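You operate a simulated robot arm through the tools that you are given. There is no shell and no other tool. Be economical: measure what you need, move in short steps, check, and stop when the job is done.

Carry out the task below with a simulated two-armed robot. There is one attempt and no reset: what you move stays moved.

JOB
Turn the day dial three to WED. Take the nozzle from the rack shelf two and put it on the rack shelf three. Take the peach tub from the rack shelf three and put it on the ledge before the belt. Fetch the salt bag from the top of the pump bench and stand it on the top of the trough rack. Close the lower bench drawer. Take the chip card and put it on top of the label roll on the top of the pump bench. Take the short glass one on the top of the pump bench and put it away on the steel bench top. Put the green brush on the top of the pump bench away on the trough drainer. Pull the cupboard door one open. The order is free. Set down upright: tub, salt bag, short glass one.

The check looks at the end state, three seconds after you hand in, the way a careful person would. Anything else that was tipped, shoved, dropped, spilled or broken makes it a failure.

ROBOT AND FRAMES
Two 6-joint arms with two-finger grippers on one trunk, on a base that drives. Base frame: it is fixed to the floor where the robot stands at the start and does not move with it; the origin is under the middle of the robot, x ahead of it, y to its left, z up. Readings come in mm, rad, newtons and seconds.
The left shoulder is at the start at [30, 178, 888], the right one opposite. With the tool pointing down near the work surface each hand reaches from about 580 to 700 mm from the robot's upright axis, wherever it stands, measured 20 degrees to its own side. Places, roughly: chip card [-5250, -3750, 750]; cupboard door one [-9700, -4800, 1800]; day dial three [500, 0, 900]; green brush (11x5x5 cm) [-4700, -3400, 800]; label roll (9x9x5 cm) [-5300, -3900, 800]; ledge before the belt (20x13 cm) [-920, -2000, 840]; lower bench drawer [-5300, -3500, 600]; nozzle (4x4x8 cm) [800, 100, 500]; rack shelf three [600, 300, 900]; salt bag [-5250, -3500, 750]; short glass one [-4750, -3500, 750]; steel bench top [-10000, -3900, 900]; top of the trough rack [-8600, -800, 900]; trough drainer [-8500, -1100, 800]; tub [500, 250, 1000]. Payload 2.54 kg a hand.
The tool frame of a hand sits at the grasp point between the pads (the TCP): z along the fingers, y along the line on which they close. The tips reach 30 mm beyond it. Largest opening 116 mm; the body of the gripper starts 95 mm behind the TCP.
Orientation is told as [roll, pitch, yaw] about the base's x, y, z axes, in that order, counted from this pose: with the fingers straight down and closing along the base's y, the tool's x points along the base's -x, its y along +y and its z along -z.

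CONTROLS
- The arms move only by the tool arm_command. It takes "left_deltas", "right_deltas" or both (then of equal length, played together; a hand with none holds still); each is a list of rows, each an object (a shift or turn left out is 0, a gripper value left out holds the last) with "rotation": the turn, a rotation vector about the base's x, y, z in rad, a list of three; "travel": the shift along the base's x, y, z in mm, a list of three; "hand": the finger opening in mm, from 0 to 116. In form: [{"rotation": [rx, ry, rz], "travel": [tx, ty, tz], "hand": hand}, ...]. A call has 1 to 20 rows; each row shifts and turns the commanded pose from where the row before left it. Each row takes 0.2 s and may step no farther than 50 mm and 0.15 rad from the row before; otherwise, or with a gripper value out of range, the whole call is refused. A pose out of reach is approached as far as the arm can. The call stops where the force on the tool passes 40 N (or 10 N more than at its start, if that is more) or the arm is blocked; 0.2 s more then pass. The fingers move at their own pace (about 153 mm/s each) and stop on an object; they squeeze with about 28 N. The grip force told is the motor's: it shows also when the fingers shut on nothing. Time passes only in rows, and 0.2 s behind the last, so rows that do not move let the fingers close. It gives the time, the measured TCP pose, the force on the tool (base axes), the opening and the grip force at its end, in the units of the frame above (readings bear some noise), with the torque about the TCP (base axes, N m) and any sound that the robot's microphone picked up.
- Cameras (640 x 400 px; columns grow to the right, rows downward): "scene" is now at [35.9, 25.1, 1598.9]; the picture's right is [0.35, -0.94, 0.00], its down [-0.78, -0.30, -0.55] and it looks along [0.51, 0.19, -0.84] (base axes); focal length 257 px, centre (320, 200). "left" rides on the left gripper at [69, 15, -122] in its tool frame; the picture's right is [-0.21, 0.98, 0.00], its down [-0.83, -0.18, -0.53] and it looks along [-0.52, -0.11, 0.85] (tool axes); focal length 251 px, centre (320, 200). "right" rides on the right gripper at [69, -15, -122] in its tool frame; the picture's right is [0.21, 0.98, 0.00], its down [-0.83, 0.18, -0.53] and it looks along [-0.52, 0.11, 0.85] (tool axes); focal length 251 px, centre (320, 200). There is no depth. A picture from a camera that has moved, and an enlarged one, comes with that camera's place and axes in the base frame and with its lens.
- get_image(camera): a new picture of that camera. It takes no simulated time.
- slide_trunk(by): slides the trunk up (or, below 0, down) by that many mm; the arms and the scene camera ride with it, the base frame stays. It gives what a move gives, with no picture.
- drive_base(legs): drives the robot by 1 to 6 legs, each [ahead, left, turn to the left] in mm, mm and rad, along the robot's own axes; the way and the turn of a leg run together, so that a leg with both is an arc; at most 1500 mm and 3.142 rad a leg. The arms and the cameras ride along, it lands a little off, and it stops where it bumps. It gives what a move gives.
- pan_tilt(pan, tilt): turns the head with the scene camera to pan (to the left, within 2.496 rad either way) and tilt (down, from -0.506 to 1.204), counted from straight ahead of the robot. It gives what a move gives.
- enlarge(camera, box): a new picture of the part [left, top, right, bottom] of that camera's present view, enlarged. It takes no simulated time.
- hand_in(): hands the job in; it is judged then, once.

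Go step by step. Nothing tells you exact positions but the pictures and the camera data: compare them with the known pose of the tool, close in by small moves and look again before you grip or let go. The budget is 217 turns and 228 pictures, counting those below and the enlarged ones. Unless the task says otherwise, let go and move clear before handing in, and close with one line.

The tools are called after ">>>" as name(argument=value, ...) on one line, values as JSON. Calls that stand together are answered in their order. arm_command: Moves the arms, as the interface text tells. Its arguments: {"type":"object","properties":{"left_deltas":{"type":"array"},"right_deltas":{"type":"array"}},"required":[]} The other tools are called the same way: slide_trunk (by) slides the trunk up or down; drive_base (legs) drives the base; pan_tilt (pan, tilt) turns the head that bears the scene camera; get_image (camera) takes a picture; enlarge (camera, box) takes an enlarged picture of a part of a camera's view; hand_in () hands the job in.

At the start:

```text
time: 0.0
left_tool_pos: [316.1, 291.8, 1217.0]
left_tool_rot: [0.001, 0.001, 0.001]
left_ft_force: [-0.6, -0.4, -1.2]
left_torque: [0.01, 0.01, -0.01]
left_opening: 116.3
left_finger_force: 0.0
right_tool_pos: [421.5, -81.5, 1137.8]
right_tool_rot: [0.0, 0.001, 0.0]
right_ft_force: [-0.7, 0.2, 0.3]
right_torque: [-0.03, 0.02, -0.01]
right_opening: 115.9
right_finger_force: 0.0
trunk travel left (down, up): [-100.0, 440.0]
robot x, y, heading: [-1.3, -0.5, -0.0]
head pan, tilt: [0.361, 0.99]
```

scene: 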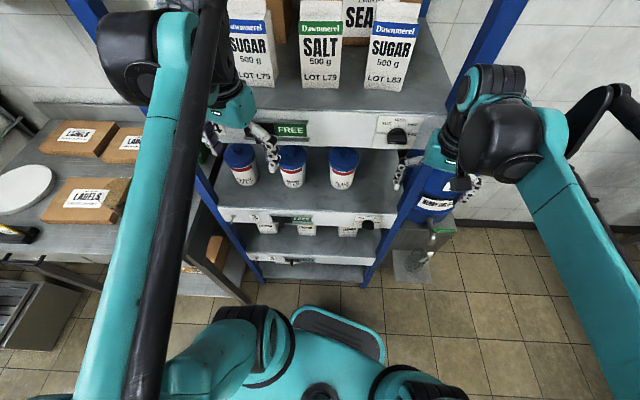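
right: 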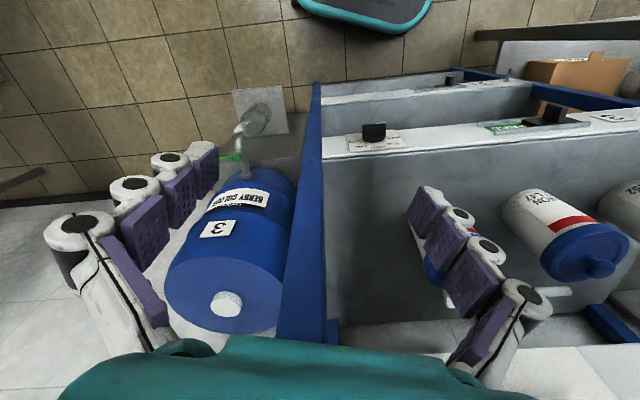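
left: 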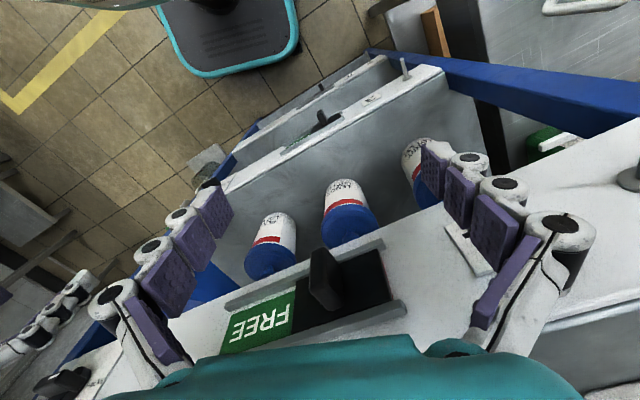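

I see a rack ahead with bags on its top shelf, three tubs on the shelf under it, and dials on the shelf lips. I'll look closer at each before moving anything.

>>> enlarge(camera="scene", box=[190, 90, 450, 290])

>>> pan_tilt(pan=0.3, tilt=0.5)

>>> get_image(camera="scene")

```text
2.00 times, centred on (320, 190) of scene
camera zoom: at [35.9, 25.1, 1598.9], right [0.35, -0.94, 0.0], down [-0.78, -0.3, -0.55], along [0.51, 0.19, -0.84], focal length 514 px, centre (320, 220)
```

zoom: 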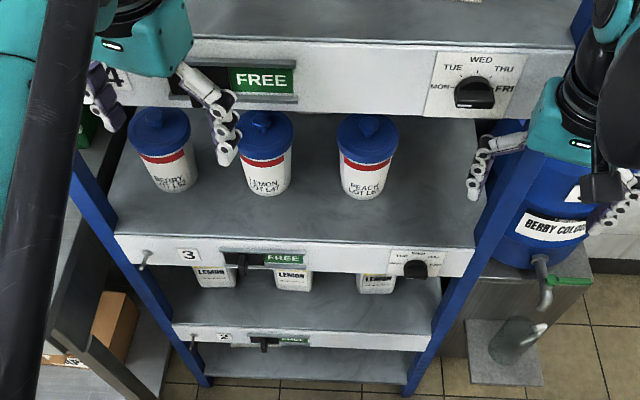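

```text
time: 0.9
left_tool_pos: [313.9, 291.3, 1216.1]
left_tool_rot: [0.0, -0.001, 0.0]
left_ft_force: [-0.3, 0.6, -0.8]
left_torque: [0.01, 0.02, -0.02]
left_opening: 115.9
left_finger_force: 0.1
right_tool_pos: [422.9, -81.0, 1138.6]
right_tool_rot: [0.0, -0.001, 0.001]
right_ft_force: [0.1, -0.2, -0.5]
right_torque: [0.01, 0.01, 0.0]
right_opening: 116.2
right_finger_force: 0.1
trunk travel left (down, up): [-100.0, 440.0]
robot x, y, heading: [-1.3, -3.0, -0.001]
head pan, tilt: [0.3, 0.499]
```

```text
223 pictures are left
camera scene: at [57.1, 27.2, 1639.2], right [0.3, -0.96, 0.0], down [-0.46, -0.14, -0.88], along [0.84, 0.26, -0.48], focal length 257 px, centre (320, 200)
```

scene: 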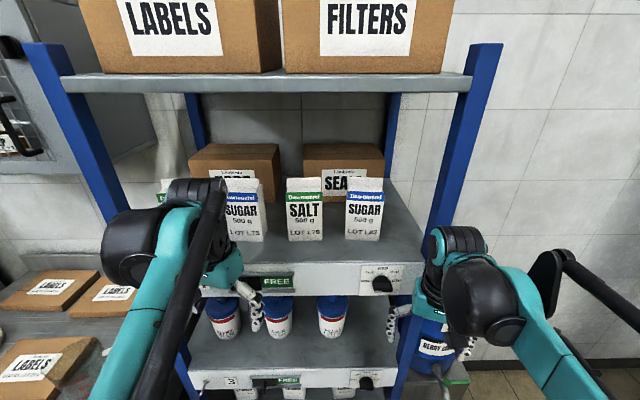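

The tubs stand on shelf three (label 3), peach being the rightmost, and dial three is on its lip near [500, 14, 775]. I'll look around the room and behind the robot before backing up to see shelf two.

>>> pan_tilt(pan=2.45, tilt=0.4)

>>> get_image(camera="scene")

>>> pan_tilt(pan=-2.45, tilt=0.3)

>>> get_image(camera="scene")

>>> pan_tilt(pan=-1.5, tilt=0.3)

>>> get_image(camera="scene")

```text
time: 3.0
left_tool_pos: [315.5, 291.6, 1216.0]
left_tool_rot: [0.0, 0.0, 0.0]
left_ft_force: [-0.6, -0.7, -0.1]
left_torque: [0.03, -0.01, -0.01]
left_opening: 116.0
left_finger_force: 0.1
right_tool_pos: [422.0, -80.5, 1138.0]
right_tool_rot: [0.0, 0.001, -0.001]
right_ft_force: [0.1, 0.6, -0.2]
right_torque: [0.01, -0.02, 0.02]
right_opening: 116.0
right_finger_force: 0.0
trunk travel left (down, up): [-100.0, 440.0]
robot x, y, heading: [1.6, -2.9, -0.003]
head pan, tilt: [2.45, 0.4]
```

```text
222 pictures are left
camera scene: at [-101.2, 59.3, 1648.5], right [0.64, 0.77, 0.0], down [0.3, -0.25, -0.92], along [-0.71, 0.59, -0.39], focal length 257 px, centre (320, 200)
```

scene: 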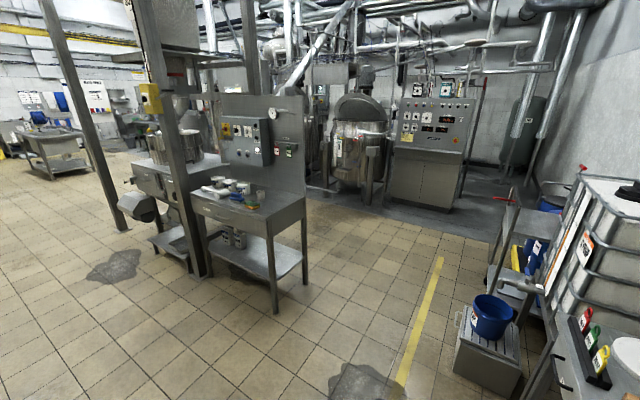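

```text
time: 6.8
left_tool_pos: [315.2, 291.8, 1216.1]
left_tool_rot: [0.0, -0.001, 0.001]
left_ft_force: [1.1, -0.3, -0.4]
left_torque: [0.01, 0.04, 0.03]
left_opening: 116.0
left_finger_force: 0.0
right_tool_pos: [421.8, -80.9, 1138.5]
right_tool_rot: [0.001, 0.001, 0.0]
right_ft_force: [-1.2, 1.0, -1.0]
right_torque: [-0.03, -0.03, -0.01]
right_opening: 115.8
right_finger_force: 0.0
trunk travel left (down, up): [-100.0, 440.0]
robot x, y, heading: [1.9, -0.4, -0.003]
head pan, tilt: [-2.45, 0.3]
```

```text
221 pictures are left
camera scene: at [-101.8, -59.3, 1657.7], right [-0.64, 0.77, 0.0], down [0.23, 0.19, -0.96], along [-0.74, -0.61, -0.3], focal length 257 px, centre (320, 200)
```

scene: 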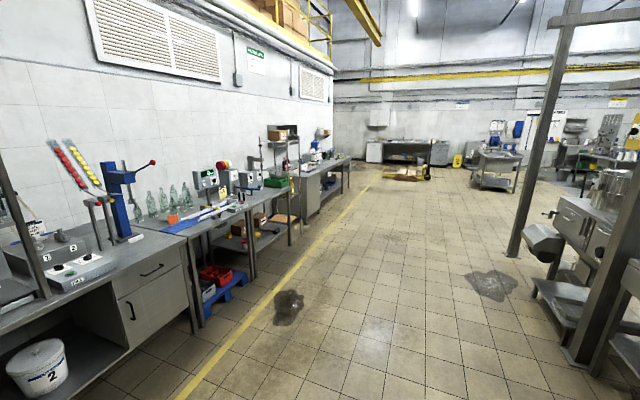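

```text
time: 8.1
left_tool_pos: [314.1, 291.5, 1216.1]
left_tool_rot: [0.0, 0.002, 0.001]
left_ft_force: [0.1, -0.3, 0.0]
left_torque: [-0.02, 0.01, 0.01]
left_opening: 115.9
left_finger_force: 0.0
right_tool_pos: [422.2, -80.4, 1137.8]
right_tool_rot: [0.0, -0.001, 0.0]
right_ft_force: [0.8, 0.4, -0.4]
right_torque: [0.0, -0.01, -0.01]
right_opening: 116.0
right_finger_force: 0.1
trunk travel left (down, up): [-100.0, 440.0]
robot x, y, heading: [-1.0, 1.3, 0.0]
head pan, tilt: [-1.499, 0.3]
```

```text
220 pictures are left
camera scene: at [-23.3, -92.9, 1657.7], right [-1.0, -0.07, 0.0], down [-0.02, 0.29, -0.96], along [0.07, -0.95, -0.3], focal length 257 px, centre (320, 200)
```

scene: 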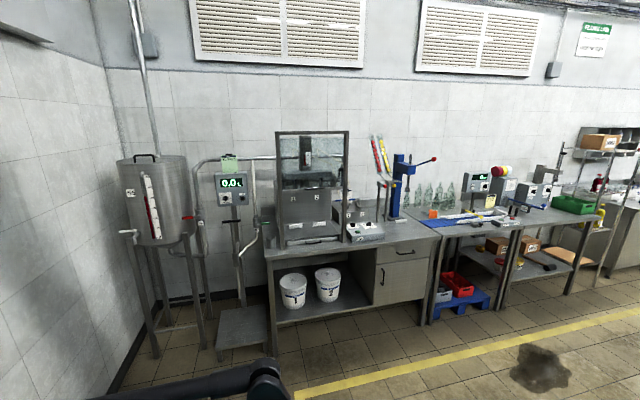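

Floor behind is free. I'll back up to look into the rack.

>>> drive_base(legs=[[-700, 0, 0]])

>>> pan_tilt(pan=0.1, tilt=0.62)

>>> slide_trunk(by=-100)

>>> get_image(camera="scene")

>>> get_image(camera="left")

```text
time: 12.0
left_tool_pos: [-415.6, 291.8, 1215.3]
left_tool_rot: [-0.001, 0.001, -0.004]
left_ft_force: [0.4, -0.5, 0.9]
left_torque: [-0.01, -0.04, 0.0]
left_opening: 116.0
left_finger_force: 0.1
right_tool_pos: [-307.6, -82.2, 1138.1]
right_tool_rot: [0.0, -0.001, -0.004]
right_ft_force: [0.3, -0.3, -1.2]
right_torque: [-0.01, -0.02, 0.0]
right_opening: 115.9
right_finger_force: 0.0
trunk travel left (down, up): [-100.0, 440.0]
robot x, y, heading: [-730.9, 0.6, -0.008]
head pan, tilt: [-1.499, 0.3]
```

```text
time: 13.7
left_tool_pos: [-414.4, 292.6, 1215.9]
left_tool_rot: [-0.001, 0.0, -0.003]
left_ft_force: [-0.2, 0.2, 0.2]
left_torque: [-0.01, 0.01, 0.0]
left_opening: 116.1
left_finger_force: 0.1
right_tool_pos: [-307.6, -81.3, 1137.8]
right_tool_rot: [0.0, -0.002, -0.004]
right_ft_force: [0.9, -0.7, -0.5]
right_torque: [-0.02, -0.01, 0.02]
right_opening: 115.9
right_finger_force: 0.0
trunk travel left (down, up): [-100.0, 440.0]
robot x, y, heading: [-733.3, -0.1, -0.006]
head pan, tilt: [0.099, 0.62]
```

```text
time: 15.0
left_tool_pos: [-414.1, 292.0, 1115.7]
left_tool_rot: [0.0, 0.0, -0.004]
left_ft_force: [0.1, 1.4, 0.4]
left_torque: [-0.01, 0.02, 0.02]
left_opening: 116.0
left_finger_force: 0.0
right_tool_pos: [-306.5, -80.5, 1039.1]
right_tool_rot: [-0.001, 0.0, -0.004]
right_ft_force: [0.2, -0.1, 0.1]
right_torque: [0.0, -0.01, -0.01]
right_opening: 115.8
right_finger_force: 0.0
trunk travel left (down, up): [0.0, 540.0]
robot x, y, heading: [-728.4, 4.0, 0.0]
head pan, tilt: [0.099, 0.62]
```

```text
219 pictures are left
camera scene: at [-672.3, 9.8, 1528.7], right [0.1, -1.0, 0.0], down [-0.58, -0.06, -0.81], along [0.81, 0.08, -0.58], focal length 257 px, centre (320, 200)
```

scene: 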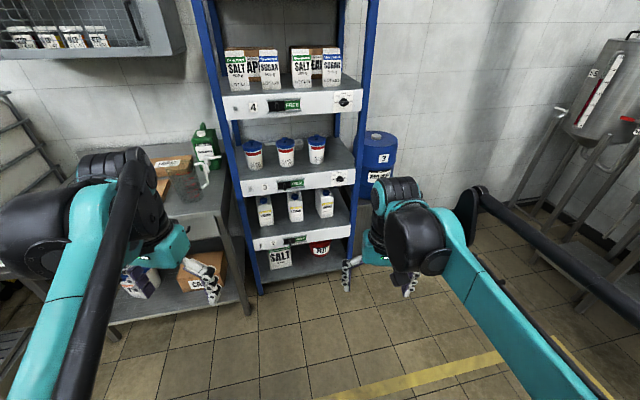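

```text
218 pictures are left
camera left: at [-482.8, 307.8, 1238.1], right [0.22, 0.98, 0.0], down [0.83, -0.18, 0.53], along [0.52, -0.12, -0.85], focal length 251 px, centre (320, 200)
```

left: 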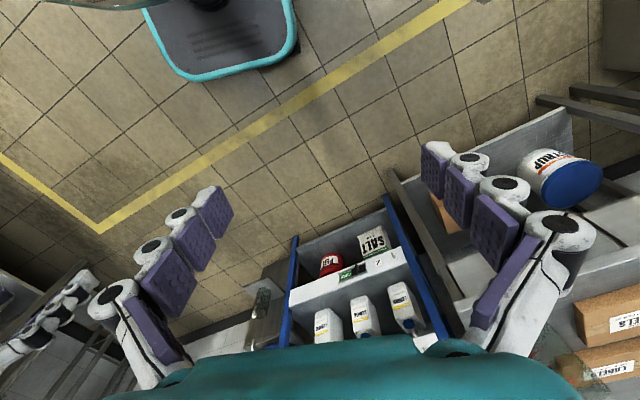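

Now I'll zoom into the rack.

>>> enlarge(camera="scene", box=[210, 130, 370, 230])

>>> enlarge(camera="scene", box=[230, 170, 358, 250])

>>> enlarge(camera="scene", box=[240, 220, 368, 300])

```text
4.00 times, centred on (290, 180) of scene
camera zoom: at [-672.3, 9.8, 1528.7], right [0.1, -1.0, 0.0], down [-0.58, -0.06, -0.81], along [0.81, 0.08, -0.58], focal length 1029 px, centre (440, 280)
```

zoom: 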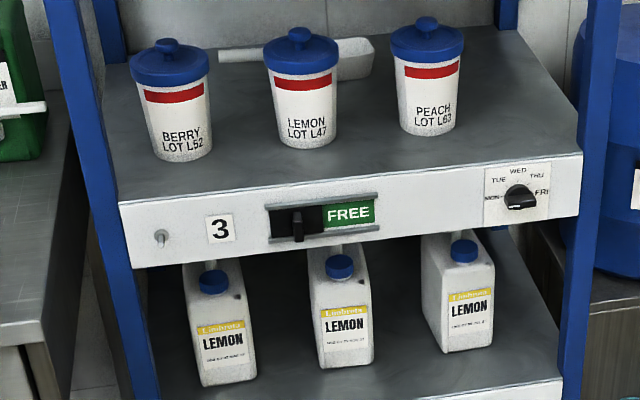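

```text
5.00 times, centred on (294, 210) of scene
camera zoom: at [-672.3, 9.8, 1528.7], right [0.1, -1.0, 0.0], down [-0.58, -0.06, -0.81], along [0.81, 0.08, -0.58], focal length 1286 px, centre (450, 150)
```

zoom: 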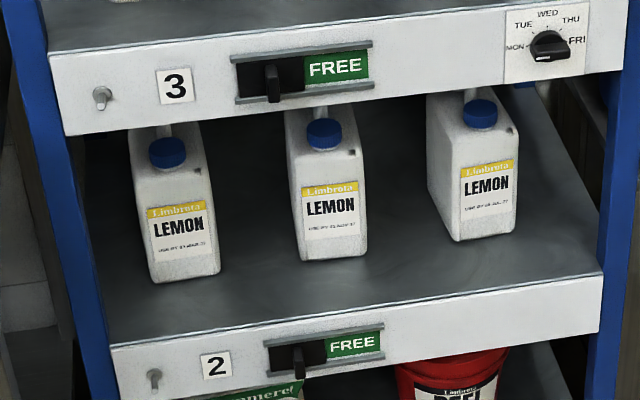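

```text
5.00 times, centred on (304, 260) of scene
camera zoom: at [-672.3, 9.8, 1528.7], right [0.1, -1.0, 0.0], down [-0.58, -0.06, -0.81], along [0.81, 0.08, -0.58], focal length 1286 px, centre (400, -100)
```

zoom: 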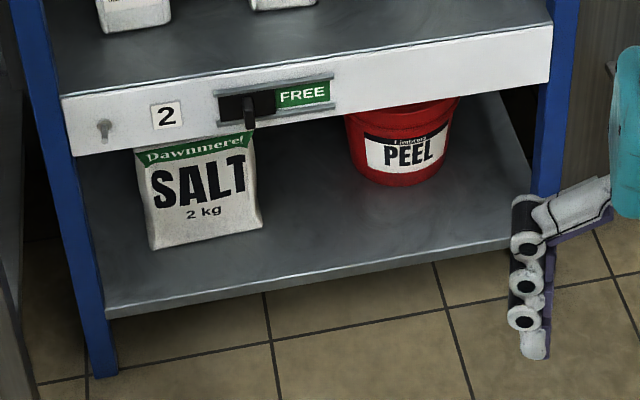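

Estimates: shelf three's surface is at z≈906, shelf two's ≈543, the dial at about [453, 18, 858], and the nozzle is likely hidden behind the right lemon jug. I'll re-orient the right hand to point forward (camera on top) away from the rack.

>>> arm_command(right_deltas=[{"rotation": [0, 0, 0.15]}, {"rotation": [0, 0, 0.15]}, {"rotation": [0, 0, 0.15]}, {"rotation": [0, 0, 0.15]}, {"rotation": [0, 0, 0.15]}, {"rotation": [0, 0, 0.15]}, {"rotation": [0, 0, 0.15]}, {"rotation": [0, 0, 0.15]}, {"rotation": [0, 0, 0.15]}, {"rotation": [0, 0, 0.15]}, {"rotation": [0, 0, 0.15]}, {"rotation": [0, 0, 0.15]}, {"rotation": [0, 0, 0.15]}, {"rotation": [0, 0, 0.15]}, {"rotation": [0, 0, 0.15]}, {"rotation": [0, 0, 0.15]}, {"rotation": [0, 0, 0.15]}, {"rotation": [0, 0, 0.15]}, {"rotation": [0, 0, 0.15]}, {"rotation": [0, 0, 0.15]}])

>>> arm_command(right_deltas=[{"rotation": [0, 0, 0.1416]}, {"rotation": [0, -0.1428, 0]}, {"rotation": [0, -0.1428, 0]}, {"rotation": [0, -0.1428, 0]}, {"rotation": [0, -0.1428, 0]}, {"rotation": [0, -0.1428, 0]}, {"rotation": [0, -0.1428, 0]}, {"rotation": [0, -0.1428, 0]}, {"rotation": [0, -0.1428, 0]}, {"rotation": [0, -0.1428, 0]}, {"rotation": [0, -0.1428, 0]}, {"rotation": [0, -0.1428, 0]}])

>>> get_image(camera="right")

```text
time: 19.2
left_tool_pos: [-413.9, 291.6, 1116.3]
left_tool_rot: [0.001, 0.001, -0.003]
left_ft_force: [0.3, 0.0, 0.1]
left_torque: [0.0, 0.0, -0.03]
left_opening: 115.7
left_finger_force: 0.0
right_tool_pos: [-307.0, -81.4, 1037.5]
right_tool_rot: [0.0, -0.001, 3.0]
right_ft_force: [0.2, 0.0, 0.0]
right_torque: [0.0, -0.03, -0.01]
right_opening: 116.3
right_finger_force: 0.1
trunk travel left (down, up): [0.0, 540.0]
robot x, y, heading: [-731.5, 1.0, 0.001]
head pan, tilt: [0.099, 0.62]
```

```text
time: 21.8
left_tool_pos: [-413.4, 292.3, 1116.6]
left_tool_rot: [0.0, 0.0, -0.001]
left_ft_force: [0.1, 0.0, 0.1]
left_torque: [-0.01, 0.02, -0.03]
left_opening: 115.6
left_finger_force: 0.0
right_tool_pos: [-307.6, -81.2, 1038.4]
right_tool_rot: [-1.697, 1.566, 1.446]
right_ft_force: [0.4, -0.4, -0.2]
right_torque: [0.01, -0.06, -0.01]
right_opening: 115.9
right_finger_force: 0.1
trunk travel left (down, up): [0.0, 540.0]
robot x, y, heading: [-731.8, 2.8, 0.003]
head pan, tilt: [0.099, 0.62]
```

```text
214 pictures are left
camera right: at [-429.1, -67.1, 1107.6], right [0.0, -0.98, 0.21], down [-0.53, -0.18, -0.83], along [0.85, -0.11, -0.52], focal length 251 px, centre (320, 200)
```

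right: 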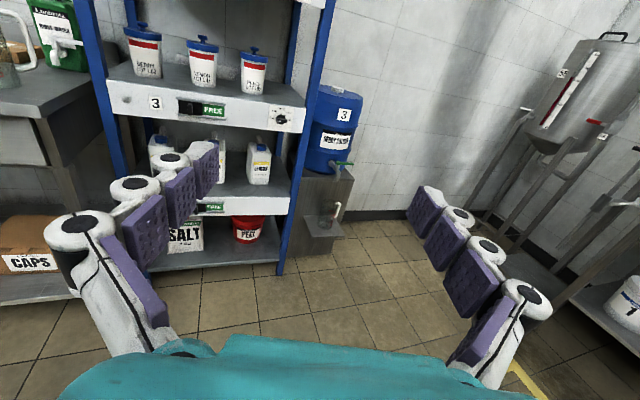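

Works. I'll lower the right hand to look into shelf two.

>>> arm_command(right_deltas=[{"travel": [0, 0, -50]}, {"travel": [0, 0, -50]}, {"travel": [0, 0, -50]}, {"travel": [0, 0, -50]}, {"travel": [0, 0, -50]}, {"travel": [0, 0, -50]}, {"travel": [0, 0, -50]}])

>>> drive_base(legs=[[200, 0, 0]])

>>> enlarge(camera="right", box=[80, 0, 400, 200])

```text
time: 23.4
left_tool_pos: [-414.4, 292.0, 1115.2]
left_tool_rot: [-0.001, -0.001, -0.003]
left_ft_force: [0.0, -1.0, 1.0]
left_torque: [-0.01, 0.03, -0.02]
left_opening: 116.0
left_finger_force: 0.0
right_tool_pos: [-295.1, -69.1, 990.7]
right_tool_rot: [-1.124, 1.563, 2.017]
right_ft_force: [0.1, 0.3, -0.1]
right_torque: [-0.02, -0.01, 0.0]
right_opening: 116.1
right_finger_force: 0.1
right hand out of reach, approached as far as the arm can: row 2, 3, 4, 5, 6, 7
trunk travel left (down, up): [0.0, 540.0]
robot x, y, heading: [-730.0, 2.1, -0.002]
head pan, tilt: [0.099, 0.62]
```

```text
time: 25.0
left_tool_pos: [-219.5, 291.4, 1115.1]
left_tool_rot: [0.0, 0.001, -0.002]
left_ft_force: [0.6, 0.0, -0.4]
left_torque: [0.02, 0.07, -0.01]
left_opening: 115.9
left_finger_force: 0.0
right_tool_pos: [-102.6, -69.5, 989.1]
right_tool_rot: [-0.964, 1.566, 2.181]
right_ft_force: [0.3, -0.1, -0.4]
right_torque: [-0.02, 0.03, -0.01]
right_opening: 116.0
right_finger_force: 0.0
trunk travel left (down, up): [0.0, 540.0]
robot x, y, heading: [-532.9, 1.4, -0.001]
head pan, tilt: [0.099, 0.62]
```

```text
2.00 times, centred on (240, 100) of right
camera zoom: at [-223.1, -55.6, 1059.3], right [0.0, -0.98, 0.21], down [-0.54, -0.18, -0.82], along [0.84, -0.11, -0.52], focal length 503 px, centre (480, 400)
```

zoom: 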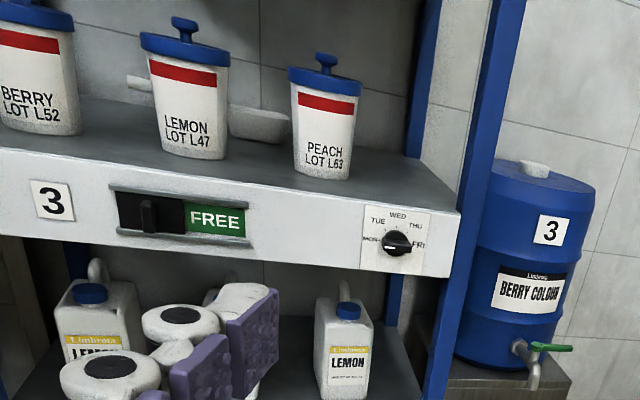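

The dial's white mark seems to point to MON. I'll extend the right hand forward and lower it to view shelf two.

>>> arm_command(right_deltas=[{"travel": [50, 0, 0]}, {"travel": [50, 0, 0]}, {"travel": [50, 0, 0]}, {"travel": [0, 0, -50]}, {"travel": [0, 0, -50]}, {"travel": [0, 0, -50]}, {"travel": [0, 0, -50]}, {"travel": [0, 0, -50]}, {"travel": [0, 0, -50]}])

>>> get_image(camera="right")

```text
time: 27.0
left_tool_pos: [-220.7, 291.7, 1116.3]
left_tool_rot: [0.001, 0.001, -0.002]
left_ft_force: [0.6, 0.8, 0.1]
left_torque: [-0.04, 0.01, -0.01]
left_opening: 116.1
left_finger_force: 0.1
right_tool_pos: [167.5, -26.2, 848.3]
right_tool_rot: [-0.662, 1.565, 2.479]
right_ft_force: [0.3, 0.7, 0.6]
right_torque: [0.01, -0.03, 0.05]
right_opening: 115.8
right_finger_force: 0.1
right hand out of reach, approached as far as the arm can: row 4, 5, 6, 7, 8, 9
trunk travel left (down, up): [0.0, 540.0]
robot x, y, heading: [-536.2, 1.2, -0.0]
head pan, tilt: [0.099, 0.62]
```

```text
212 pictures are left
camera right: at [47.2, -12.7, 918.4], right [0.0, -0.98, 0.21], down [-0.54, -0.18, -0.82], along [0.84, -0.11, -0.53], focal length 251 px, centre (320, 200)
```

right: 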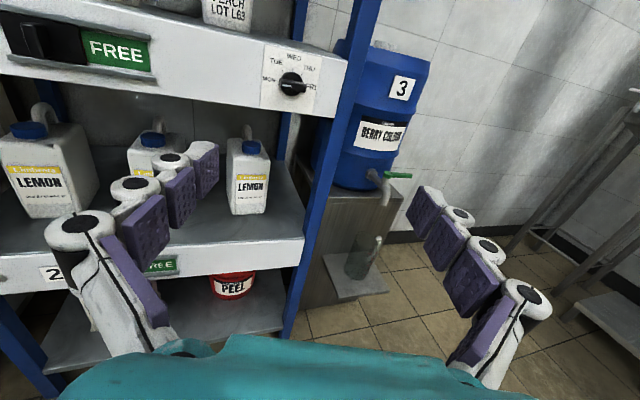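

>>> enlarge(camera="right", box=[0, 60, 330, 266])

>>> enlarge(camera="right", box=[210, 30, 370, 130])

```text
1.94 times, centred on (165, 163) of right
camera zoom: at [47.2, -12.7, 918.4], right [0.0, -0.98, 0.21], down [-0.54, -0.18, -0.82], along [0.84, -0.11, -0.53], focal length 488 px, centre (621, 272)
```

zoom: 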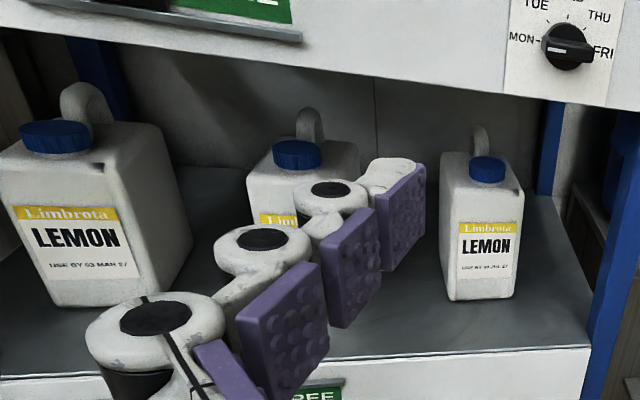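

```text
4.00 times, centred on (290, 80) of right
camera zoom: at [47.2, -12.7, 918.4], right [0.0, -0.98, 0.21], down [-0.54, -0.18, -0.82], along [0.84, -0.11, -0.53], focal length 1006 px, centre (440, 680)
```

zoom: 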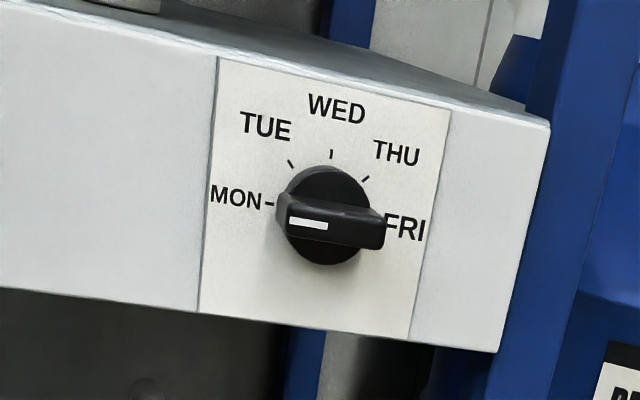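

The dial's mark points to MON; it needs +90° about x (clockwise from the front) to WED. I'll raise the trunk and roll the right hand so that the fingers close vertically on the bar.

>>> slide_trunk(by=150)

>>> arm_command(right_deltas=[{"rotation": [-0.1428, 0, 0]}, {"rotation": [-0.1428, 0, 0]}, {"rotation": [-0.1428, 0, 0]}, {"rotation": [-0.1428, 0, 0]}, {"rotation": [-0.1428, 0, 0]}, {"rotation": [-0.1428, 0, 0]}, {"rotation": [-0.1428, 0, 0]}, {"rotation": [-0.1428, 0, 0]}, {"rotation": [-0.1428, 0, 0]}, {"rotation": [-0.1428, 0, 0]}, {"rotation": [-0.1428, 0, 0], "travel": [-40, 40, 0]}, {"travel": [-40, 10, -50]}, {"travel": [-40, 0, -50], "hand": 60}, {"travel": [0, 0, -40]}])

>>> get_image(camera="right")

```text
time: 28.8
left_tool_pos: [-220.8, 292.1, 1265.3]
left_tool_rot: [-0.001, 0.002, -0.002]
left_ft_force: [-1.0, -0.1, -0.7]
left_torque: [-0.03, -0.01, 0.01]
left_opening: 116.1
left_finger_force: 0.1
right_tool_pos: [167.5, -26.8, 997.5]
right_tool_rot: [-0.722, 1.562, 2.419]
right_ft_force: [1.3, 0.4, 0.0]
right_torque: [0.01, -0.02, -0.03]
right_opening: 115.9
right_finger_force: 0.0
trunk travel left (down, up): [-150.0, 390.0]
robot x, y, heading: [-534.6, -0.6, 0.003]
head pan, tilt: [0.099, 0.62]
```

```text
refused: row 11 steps farther than a row can; nothing moved
```

```text
209 pictures are left
camera right: at [46.4, -12.8, 1069.0], right [0.0, -0.98, 0.21], down [-0.54, -0.18, -0.82], along [0.84, -0.11, -0.53], focal length 251 px, centre (320, 200)
```

right: 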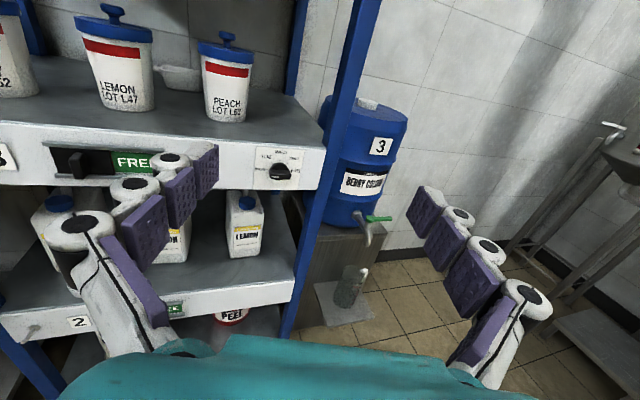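

>>> arm_command(right_deltas=[{"rotation": [-0.1428, 0, 0]}, {"rotation": [-0.1428, 0, 0]}, {"rotation": [-0.1428, 0, 0]}, {"rotation": [-0.1428, 0, 0]}, {"rotation": [-0.1428, 0, 0]}, {"rotation": [-0.1428, 0, 0]}, {"rotation": [-0.1428, 0, 0]}, {"rotation": [-0.1428, 0, 0]}, {"rotation": [-0.1428, 0, 0]}, {"rotation": [-0.1428, 0, 0]}, {"rotation": [-0.1428, 0, 0], "travel": [0, 40, 0], "hand": 60}, {"travel": [0, 4, -45]}, {"travel": [0, 0, -45]}, {"travel": [0, 0, -50]}])

>>> get_image(camera="right")

```text
time: 31.8
left_tool_pos: [-220.0, 292.6, 1266.0]
left_tool_rot: [-0.001, 0.0, -0.001]
left_ft_force: [0.5, -0.7, 0.1]
left_torque: [-0.01, 0.01, 0.01]
left_opening: 115.8
left_finger_force: 0.1
right_tool_pos: [215.8, 28.6, 878.3]
right_tool_rot: [1.617, 0.025, -1.568]
right_ft_force: [-0.1, -0.1, -0.4]
right_torque: [0.02, -0.02, 0.01]
right_opening: 60.2
right_finger_force: 0.0
right hand out of reach, approached as far as the arm can: row 11, 12, 13, 14
trunk travel left (down, up): [-150.0, 390.0]
robot x, y, heading: [-537.7, 1.2, -0.004]
head pan, tilt: [0.099, 0.62]
```

```text
208 pictures are left
camera right: at [94.8, 95.5, 859.4], right [-0.04, 0.19, 0.98], down [-0.54, -0.83, 0.14], along [0.84, -0.52, 0.14], focal length 251 px, centre (320, 200)
```

right: 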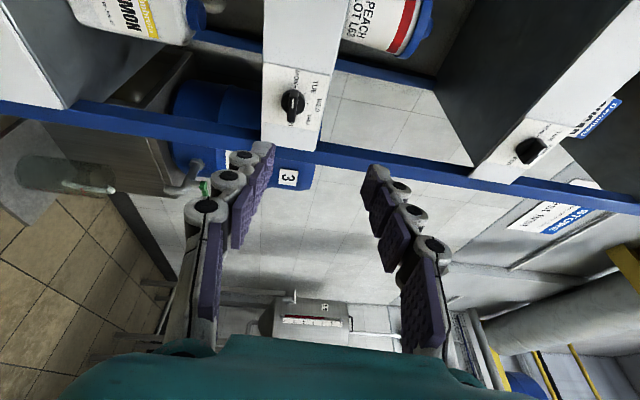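

Horizontal pointing works better with a low trunk, so I'll lower the trunk and raise the arm, squaring up the hand.

>>> slide_trunk(by=-120)

>>> arm_command(right_deltas=[{"travel": [0, 0, 50]}, {"travel": [0, 0, 50]}, {"travel": [-10, 0, 0]}, {}])

>>> get_image(camera="right")

```text
time: 33.2
left_tool_pos: [-219.9, 292.5, 1145.5]
left_tool_rot: [0.001, 0.0, -0.001]
left_ft_force: [-0.4, 0.5, 0.2]
left_torque: [0.03, 0.0, 0.02]
left_opening: 115.9
left_finger_force: 0.0
right_tool_pos: [214.9, 27.8, 759.5]
right_tool_rot: [1.617, 0.024, -1.566]
right_ft_force: [0.5, 1.3, 0.5]
right_torque: [-0.02, 0.0, -0.01]
right_opening: 59.9
right_finger_force: 0.0
trunk travel left (down, up): [-30.0, 510.0]
robot x, y, heading: [-536.1, 3.8, -0.001]
head pan, tilt: [0.099, 0.62]
```

```text
time: 34.2
left_tool_pos: [-220.5, 293.2, 1146.4]
left_tool_rot: [-0.001, 0.001, -0.003]
left_ft_force: [1.3, 0.6, 0.0]
left_torque: [-0.01, 0.01, 0.02]
left_opening: 116.0
left_finger_force: 0.1
right_tool_pos: [203.8, 26.5, 861.7]
right_tool_rot: [1.619, 0.024, -1.568]
right_ft_force: [0.1, 0.0, -0.8]
right_torque: [-0.01, 0.02, 0.0]
right_opening: 60.0
right_finger_force: 0.0
trunk travel left (down, up): [-30.0, 510.0]
robot x, y, heading: [-535.8, -1.9, -0.002]
head pan, tilt: [0.099, 0.62]
```

```text
207 pictures are left
camera right: at [83.7, 94.5, 841.3], right [-0.05, 0.19, 0.98], down [-0.54, -0.83, 0.14], along [0.84, -0.52, 0.14], focal length 251 px, centre (320, 200)
```

right: 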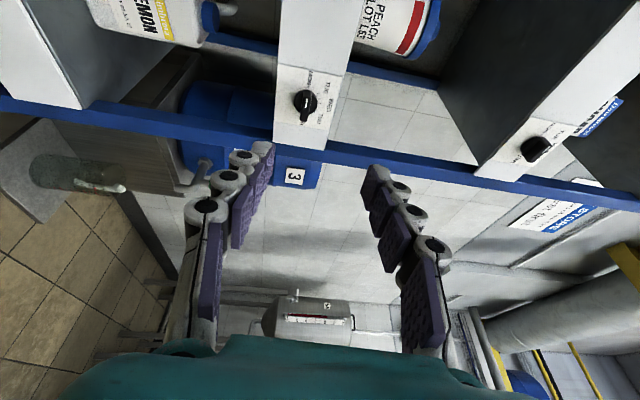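

>>> drive_base(legs=[[120, 0, 0]])

>>> arm_command(right_deltas=[{"rotation": [-0.024, 0.048, 0], "travel": [0, -6, -6]}, {}])

>>> get_image(camera="right")

```text
time: 35.5
left_tool_pos: [-100.1, 289.8, 1145.6]
left_tool_rot: [-0.001, 0.002, -0.004]
left_ft_force: [0.4, 0.7, 0.1]
left_torque: [0.03, 0.04, 0.01]
left_opening: 115.8
left_finger_force: 0.1
right_tool_pos: [324.9, 24.9, 858.1]
right_tool_rot: [1.617, 0.023, -1.57]
right_ft_force: [0.1, -1.1, -0.3]
right_torque: [-0.03, -0.04, -0.01]
right_opening: 59.9
right_finger_force: 0.1
trunk travel left (down, up): [-30.0, 510.0]
robot x, y, heading: [-414.4, 0.8, -0.001]
head pan, tilt: [0.099, 0.62]
```

```text
time: 36.1
left_tool_pos: [-101.7, 291.2, 1145.7]
left_tool_rot: [0.001, -0.001, -0.003]
left_ft_force: [-0.6, 0.5, 1.2]
left_torque: [0.01, 0.0, 0.0]
left_opening: 116.0
left_finger_force: 0.2
right_tool_pos: [328.5, 12.1, 854.2]
right_tool_rot: [1.615, 0.016, -1.559]
right_ft_force: [0.3, -1.2, 0.5]
right_torque: [0.01, 0.03, 0.01]
right_opening: 60.3
right_finger_force: 0.1
right hand out of reach, approached as far as the arm can: row 1
trunk travel left (down, up): [-30.0, 510.0]
robot x, y, heading: [-414.1, 1.4, -0.0]
head pan, tilt: [0.099, 0.62]
```

```text
206 pictures are left
camera right: at [205.1, 79.4, 834.6], right [-0.05, 0.2, 0.98], down [-0.53, -0.83, 0.14], along [0.84, -0.52, 0.14], focal length 251 px, centre (320, 200)
```

right: 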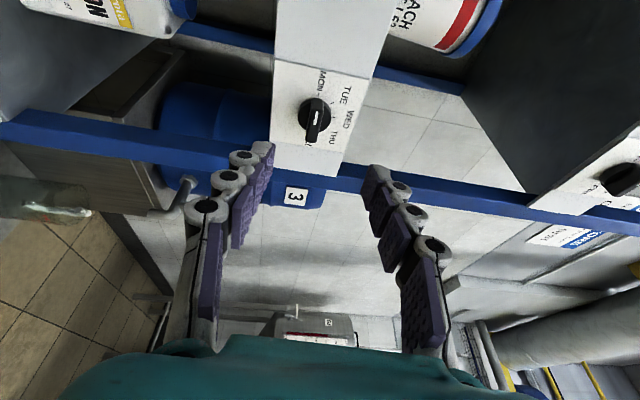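

>>> slide_trunk(by=-30)

>>> arm_command(right_deltas=[{"travel": [0, 4, 30]}, {"rotation": [-0.024, 0.044, 0]}, {"travel": [-30, 0, 0]}, {"travel": [-30, 0, 0]}, {}])

```text
time: 36.8
left_tool_pos: [-101.7, 291.2, 1116.2]
left_tool_rot: [0.0, 0.001, -0.005]
left_ft_force: [-0.4, 0.7, 1.0]
left_torque: [0.01, -0.03, -0.01]
left_opening: 116.0
left_finger_force: 0.1
right_tool_pos: [326.6, 11.5, 823.6]
right_tool_rot: [1.615, 0.02, -1.56]
right_ft_force: [-0.6, -0.9, 0.8]
right_torque: [-0.01, -0.03, -0.03]
right_opening: 59.6
right_finger_force: 0.0
trunk travel left (down, up): [0.0, 540.0]
robot x, y, heading: [-419.5, 0.3, -0.001]
head pan, tilt: [0.099, 0.62]
```

```text
time: 38.0
left_tool_pos: [-100.8, 291.1, 1116.4]
left_tool_rot: [0.002, 0.0, -0.004]
left_ft_force: [-0.2, 0.1, 0.0]
left_torque: [0.02, 0.0, 0.03]
left_opening: 116.1
left_finger_force: 0.1
right_tool_pos: [271.8, 19.0, 857.8]
right_tool_rot: [1.622, 0.021, -1.56]
right_ft_force: [-0.5, -0.3, -0.2]
right_torque: [0.02, -0.01, -0.04]
right_opening: 59.9
right_finger_force: 0.1
right hand out of reach, approached as far as the arm can: row 2, 4
trunk travel left (down, up): [0.0, 540.0]
robot x, y, heading: [-416.0, -0.3, -0.004]
head pan, tilt: [0.099, 0.62]
```

>>> drive_base(legs=[[110, 0, 0]])

>>> arm_command(right_deltas=[{"travel": [0, 0, -6]}, {}])

>>> get_image(camera="right")

```text
time: 39.2
left_tool_pos: [11.6, 292.7, 1114.6]
left_tool_rot: [-0.001, 0.0, -0.002]
left_ft_force: [1.2, 0.7, 0.3]
left_torque: [-0.01, 0.07, 0.0]
left_opening: 116.0
left_finger_force: 0.0
right_tool_pos: [385.3, 20.1, 857.4]
right_tool_rot: [1.621, 0.022, -1.556]
right_ft_force: [0.5, -1.0, 0.1]
right_torque: [0.0, -0.03, 0.01]
right_opening: 60.2
right_finger_force: 0.2
trunk travel left (down, up): [0.0, 540.0]
robot x, y, heading: [-308.0, 1.8, -0.007]
head pan, tilt: [0.099, 0.62]
```

```text
time: 39.8
left_tool_pos: [8.4, 291.7, 1115.7]
left_tool_rot: [-0.002, 0.0, -0.003]
left_ft_force: [-0.1, -0.9, 0.2]
left_torque: [0.03, -0.03, 0.0]
left_opening: 116.2
left_finger_force: 0.1
right_tool_pos: [385.5, 19.9, 854.8]
right_tool_rot: [1.618, 0.023, -1.557]
right_ft_force: [-0.2, -0.7, 0.5]
right_torque: [0.01, 0.01, -0.01]
right_opening: 60.1
right_finger_force: 0.2
right hand out of reach, approached as far as the arm can: row 1
trunk travel left (down, up): [0.0, 540.0]
robot x, y, heading: [-304.7, 2.4, -0.001]
head pan, tilt: [0.099, 0.62]
```

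```text
205 pictures are left
camera right: at [264.8, 86.8, 835.1], right [-0.05, 0.19, 0.98], down [-0.53, -0.84, 0.14], along [0.85, -0.51, 0.14], focal length 251 px, centre (320, 200)
```

right: 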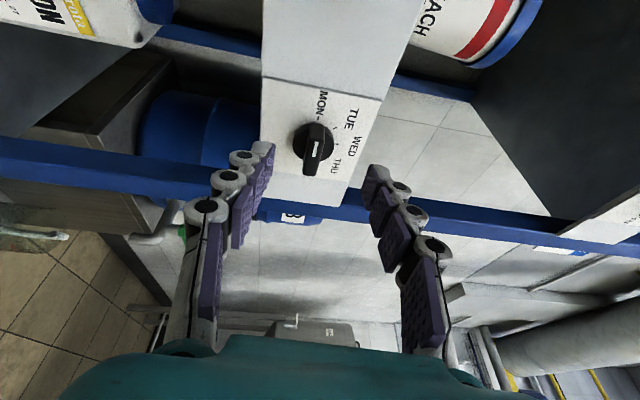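

>>> arm_command(right_deltas=[{"travel": [20, 0, 0]}, {"travel": [10, 0, 0]}, {}])

>>> enlarge(camera="right", box=[180, 60, 440, 222])

```text
time: 40.6
left_tool_pos: [11.9, 290.2, 1116.4]
left_tool_rot: [0.0, -0.001, -0.001]
left_ft_force: [0.3, 1.2, -0.1]
left_torque: [0.03, 0.01, -0.01]
left_opening: 115.9
left_finger_force: 0.1
right_tool_pos: [418.5, 19.9, 854.5]
right_tool_rot: [1.623, 0.02, -1.554]
right_ft_force: [0.3, -0.1, -0.1]
right_torque: [-0.01, 0.03, -0.01]
right_opening: 60.0
right_finger_force: 0.2
trunk travel left (down, up): [0.0, 540.0]
robot x, y, heading: [-307.2, 0.9, 0.001]
head pan, tilt: [0.099, 0.62]
```

```text
2.46 times, centred on (310, 141) of right
camera zoom: at [296.4, 87.2, 834.8], right [-0.05, 0.19, 0.98], down [-0.53, -0.84, 0.14], along [0.85, -0.51, 0.15], focal length 619 px, centre (345, 345)
```

zoom: 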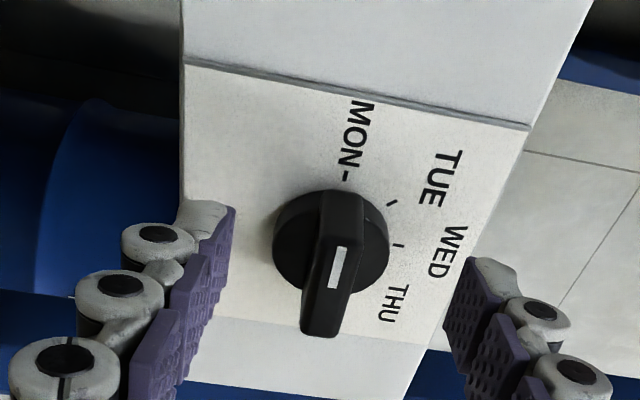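

The knob's bar front is near x≈435, with its axis at y≈19, z≈853; the hand is centred on it. I'll ease in, then close.

>>> arm_command(right_deltas=[{"travel": [8, 0, -1], "hand": 40}, {"hand": 20}, {"hand": 0}, {}, {}])

>>> get_image(camera="right")

```text
time: 41.8
left_tool_pos: [11.2, 290.3, 1115.3]
left_tool_rot: [0.0, 0.001, -0.001]
left_ft_force: [0.3, 1.2, -0.8]
left_torque: [0.0, -0.01, -0.01]
left_opening: 116.2
left_finger_force: 0.1
right_tool_pos: [426.4, 20.7, 851.7]
right_tool_rot: [1.621, 0.023, -1.556]
right_ft_force: [-14.3, -1.5, -24.5]
right_torque: [-0.02, 1.04, -0.06]
right_opening: 11.7
right_finger_force: 38.8
trunk travel left (down, up): [0.0, 540.0]
robot x, y, heading: [-306.3, 1.7, -0.004]
head pan, tilt: [0.099, 0.62]
```

```text
203 pictures are left
camera right: at [304.7, 87.2, 832.7], right [-0.05, 0.19, 0.98], down [-0.53, -0.84, 0.14], along [0.85, -0.51, 0.14], focal length 251 px, centre (320, 200)
```

right: 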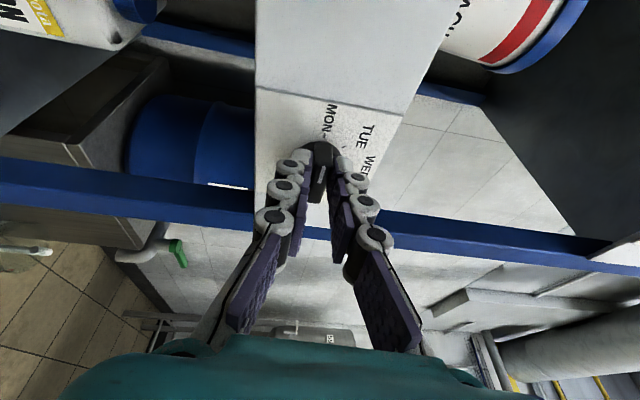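

>>> arm_command(right_deltas=[{"travel": [-1, 0, -2]}, {"rotation": [0.1, 0, 0]}, {"rotation": [0.1, 0, 0]}, {"rotation": [0.1, 0, 0]}, {"rotation": [0.1, 0, 0]}])

```text
time: 42.6
left_tool_pos: [11.1, 291.5, 1116.1]
left_tool_rot: [-0.001, 0.0, -0.002]
left_ft_force: [-1.4, -0.9, -0.1]
left_torque: [0.0, -0.01, -0.02]
left_opening: 116.1
left_finger_force: 0.1
right_tool_pos: [424.5, 20.0, 852.4]
right_tool_rot: [1.625, 0.155, -1.559]
right_ft_force: [7.7, 1.0, 10.5]
right_torque: [-0.2, 0.17, 0.15]
right_opening: 12.6
right_finger_force: 39.0
trunk travel left (down, up): [0.0, 540.0]
robot x, y, heading: [-304.4, 1.8, 0.0]
head pan, tilt: [0.099, 0.62]
stopped in row 3 (right hand): the force on the tool passed its limit at 42 N (the readings are from after the stop); the commanded pose is now the measured one
```

>>> arm_command(right_deltas=[{"rotation": [0.1, 0, 0], "travel": [0, 0, 0.5]}, {"rotation": [0.1, 0, 0]}, {"rotation": [0.1, 0, 0]}, {"rotation": [0.1, 0, 0]}])

>>> get_image(camera="right")

```text
time: 43.5
left_tool_pos: [9.6, 291.3, 1116.1]
left_tool_rot: [-0.001, 0.0, 0.0]
left_ft_force: [-0.1, 0.8, 0.9]
left_torque: [0.0, -0.02, 0.01]
left_opening: 115.9
left_finger_force: 0.0
right_tool_pos: [425.1, 19.6, 854.3]
right_tool_rot: [1.631, 0.479, -1.557]
right_ft_force: [1.8, -0.9, 17.1]
right_torque: [-0.2, -0.1, 0.28]
right_opening: 13.6
right_finger_force: 39.9
trunk travel left (down, up): [0.0, 540.0]
robot x, y, heading: [-305.6, 2.4, 0.003]
head pan, tilt: [0.099, 0.62]
stopped in row 4 (right hand): the force on the tool passed its limit at 42 N (the readings are from after the stop); the commanded pose is now the measured one
```

```text
202 pictures are left
camera right: at [303.7, 88.6, 865.9], right [-0.06, -0.26, 0.96], down [-0.53, -0.81, -0.25], along [0.84, -0.53, -0.09], focal length 251 px, centre (320, 200)
```

right: 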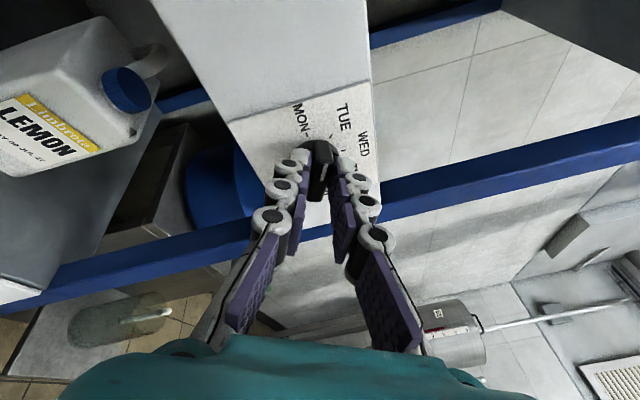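

>>> arm_command(right_deltas=[{"rotation": [0.08, 0, 0], "travel": [0, 0, 1]}, {"rotation": [0.08, 0, 0], "travel": [0, 0, 0.5]}, {"rotation": [0.08, 0, 0]}, {"rotation": [0.08, 0, 0]}, {"rotation": [0.08, 0, 0]}])

>>> arm_command(right_deltas=[{"rotation": [0.08, 0, 0], "travel": [0, 0, 0.5]}, {"rotation": [0.08, 0, 0]}, {"rotation": [0.08, 0, 0]}, {"rotation": [0.08, 0, 0]}])

>>> get_image(camera="right")

```text
time: 44.7
left_tool_pos: [10.8, 292.0, 1116.6]
left_tool_rot: [0.002, -0.003, -0.001]
left_ft_force: [-0.5, 0.7, 0.6]
left_torque: [-0.03, 0.01, 0.04]
left_opening: 115.6
left_finger_force: 0.0
right_tool_pos: [425.5, 19.8, 855.9]
right_tool_rot: [1.639, 0.882, -1.552]
right_ft_force: [2.5, -4.4, 14.5]
right_torque: [-0.4, 0.48, -0.37]
right_opening: 14.5
right_finger_force: 40.8
trunk travel left (down, up): [0.0, 540.0]
robot x, y, heading: [-309.0, -2.4, -0.002]
head pan, tilt: [0.099, 0.62]
```

```text
time: 45.7
left_tool_pos: [10.1, 288.8, 1115.5]
left_tool_rot: [0.003, -0.002, -0.002]
left_ft_force: [0.7, -0.2, -0.2]
left_torque: [-0.03, 0.0, -0.02]
left_opening: 115.9
left_finger_force: 0.1
right_tool_pos: [425.1, 17.7, 856.2]
right_tool_rot: [1.657, 1.204, -1.535]
right_ft_force: [-3.5, -9.6, 14.4]
right_torque: [-0.35, 0.4, -0.27]
right_opening: 14.6
right_finger_force: 41.4
trunk travel left (down, up): [0.0, 540.0]
robot x, y, heading: [-303.9, -0.2, 0.002]
head pan, tilt: [0.099, 0.62]
```

```text
201 pictures are left
camera right: at [304.3, 61.1, 911.3], right [-0.06, -0.83, 0.55], down [-0.53, -0.44, -0.72], along [0.84, -0.33, -0.42], focal length 251 px, centre (320, 200)
```

right: 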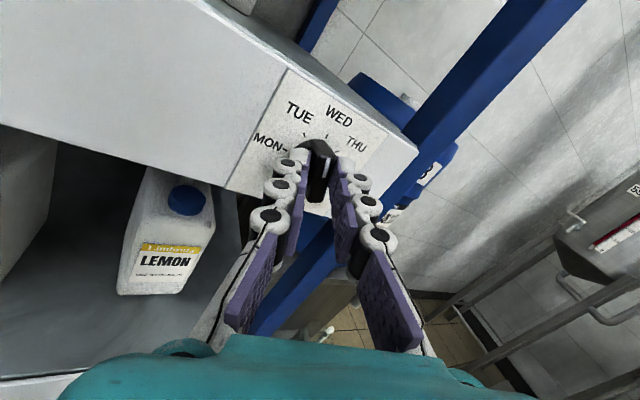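

>>> arm_command(right_deltas=[{"rotation": [0.09, 0, 0]}, {"rotation": [0.09, 0, 0]}, {"rotation": [0.09, 0, 0]}, {"rotation": [0.09, 0, 0]}, {"rotation": [0.04, 0, 0]}])

>>> enlarge(camera="right", box=[220, 60, 440, 198])

```text
time: 46.9
left_tool_pos: [9.9, 289.9, 1116.3]
left_tool_rot: [0.002, -0.001, -0.002]
left_ft_force: [0.2, -0.2, -0.2]
left_torque: [0.02, 0.02, -0.01]
left_opening: 116.0
left_finger_force: 0.0
right_tool_pos: [424.6, 15.6, 855.0]
right_tool_rot: [-1.877, 1.535, 1.207]
right_ft_force: [-7.0, -26.6, 8.9]
right_torque: [-0.36, 0.49, -0.35]
right_opening: 14.5
right_finger_force: 40.8
trunk travel left (down, up): [0.0, 540.0]
robot x, y, heading: [-303.8, 2.6, -0.006]
head pan, tilt: [0.099, 0.62]
```

```text
2.90 times, centred on (330, 129) of right
camera zoom: at [304.3, 34.9, 924.2], right [-0.06, -0.98, 0.18], down [-0.53, -0.12, -0.84], along [0.84, -0.15, -0.52], focal length 729 px, centre (291, 406)
```

zoom: 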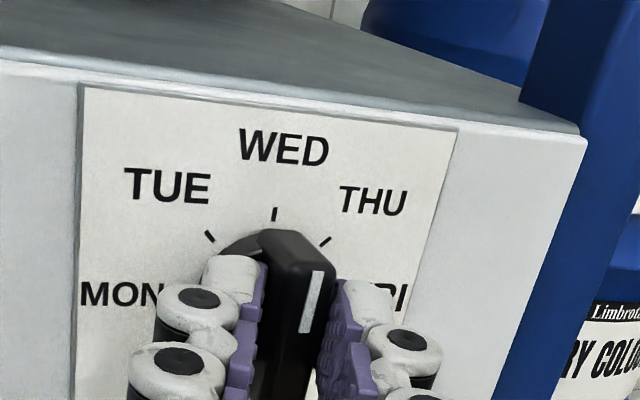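

The mark looks close to WED. I'll release and check.

>>> arm_command(right_deltas=[{"hand": 30}, {"hand": 50}, {"travel": [-30, 0, 0]}, {"travel": [-30, 0, 0]}, {"travel": [-40, 0, 0]}, {}])

>>> enlarge(camera="right", box=[220, 40, 440, 178])

```text
time: 48.3
left_tool_pos: [12.0, 291.1, 1116.5]
left_tool_rot: [0.0, -0.001, -0.002]
left_ft_force: [-0.4, -0.4, -0.5]
left_torque: [-0.01, -0.01, 0.04]
left_opening: 116.0
left_finger_force: 0.0
right_tool_pos: [346.0, 32.1, 874.3]
right_tool_rot: [-1.855, 1.539, 1.232]
right_ft_force: [1.2, 0.4, -0.2]
right_torque: [-0.06, 0.01, 0.02]
right_opening: 50.2
right_finger_force: 0.0
right hand out of reach, approached as far as the arm can: row 4, 5
trunk travel left (down, up): [0.0, 540.0]
robot x, y, heading: [-299.8, 0.2, 0.0]
head pan, tilt: [0.099, 0.62]
```

```text
2.90 times, centred on (330, 109) of right
camera zoom: at [223.6, 50.5, 943.1], right [-0.05, -0.98, 0.18], down [-0.53, -0.13, -0.84], along [0.84, -0.14, -0.52], focal length 729 px, centre (291, 464)
```

zoom: 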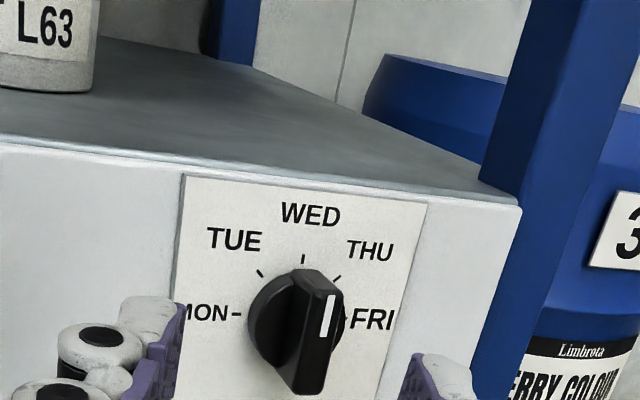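

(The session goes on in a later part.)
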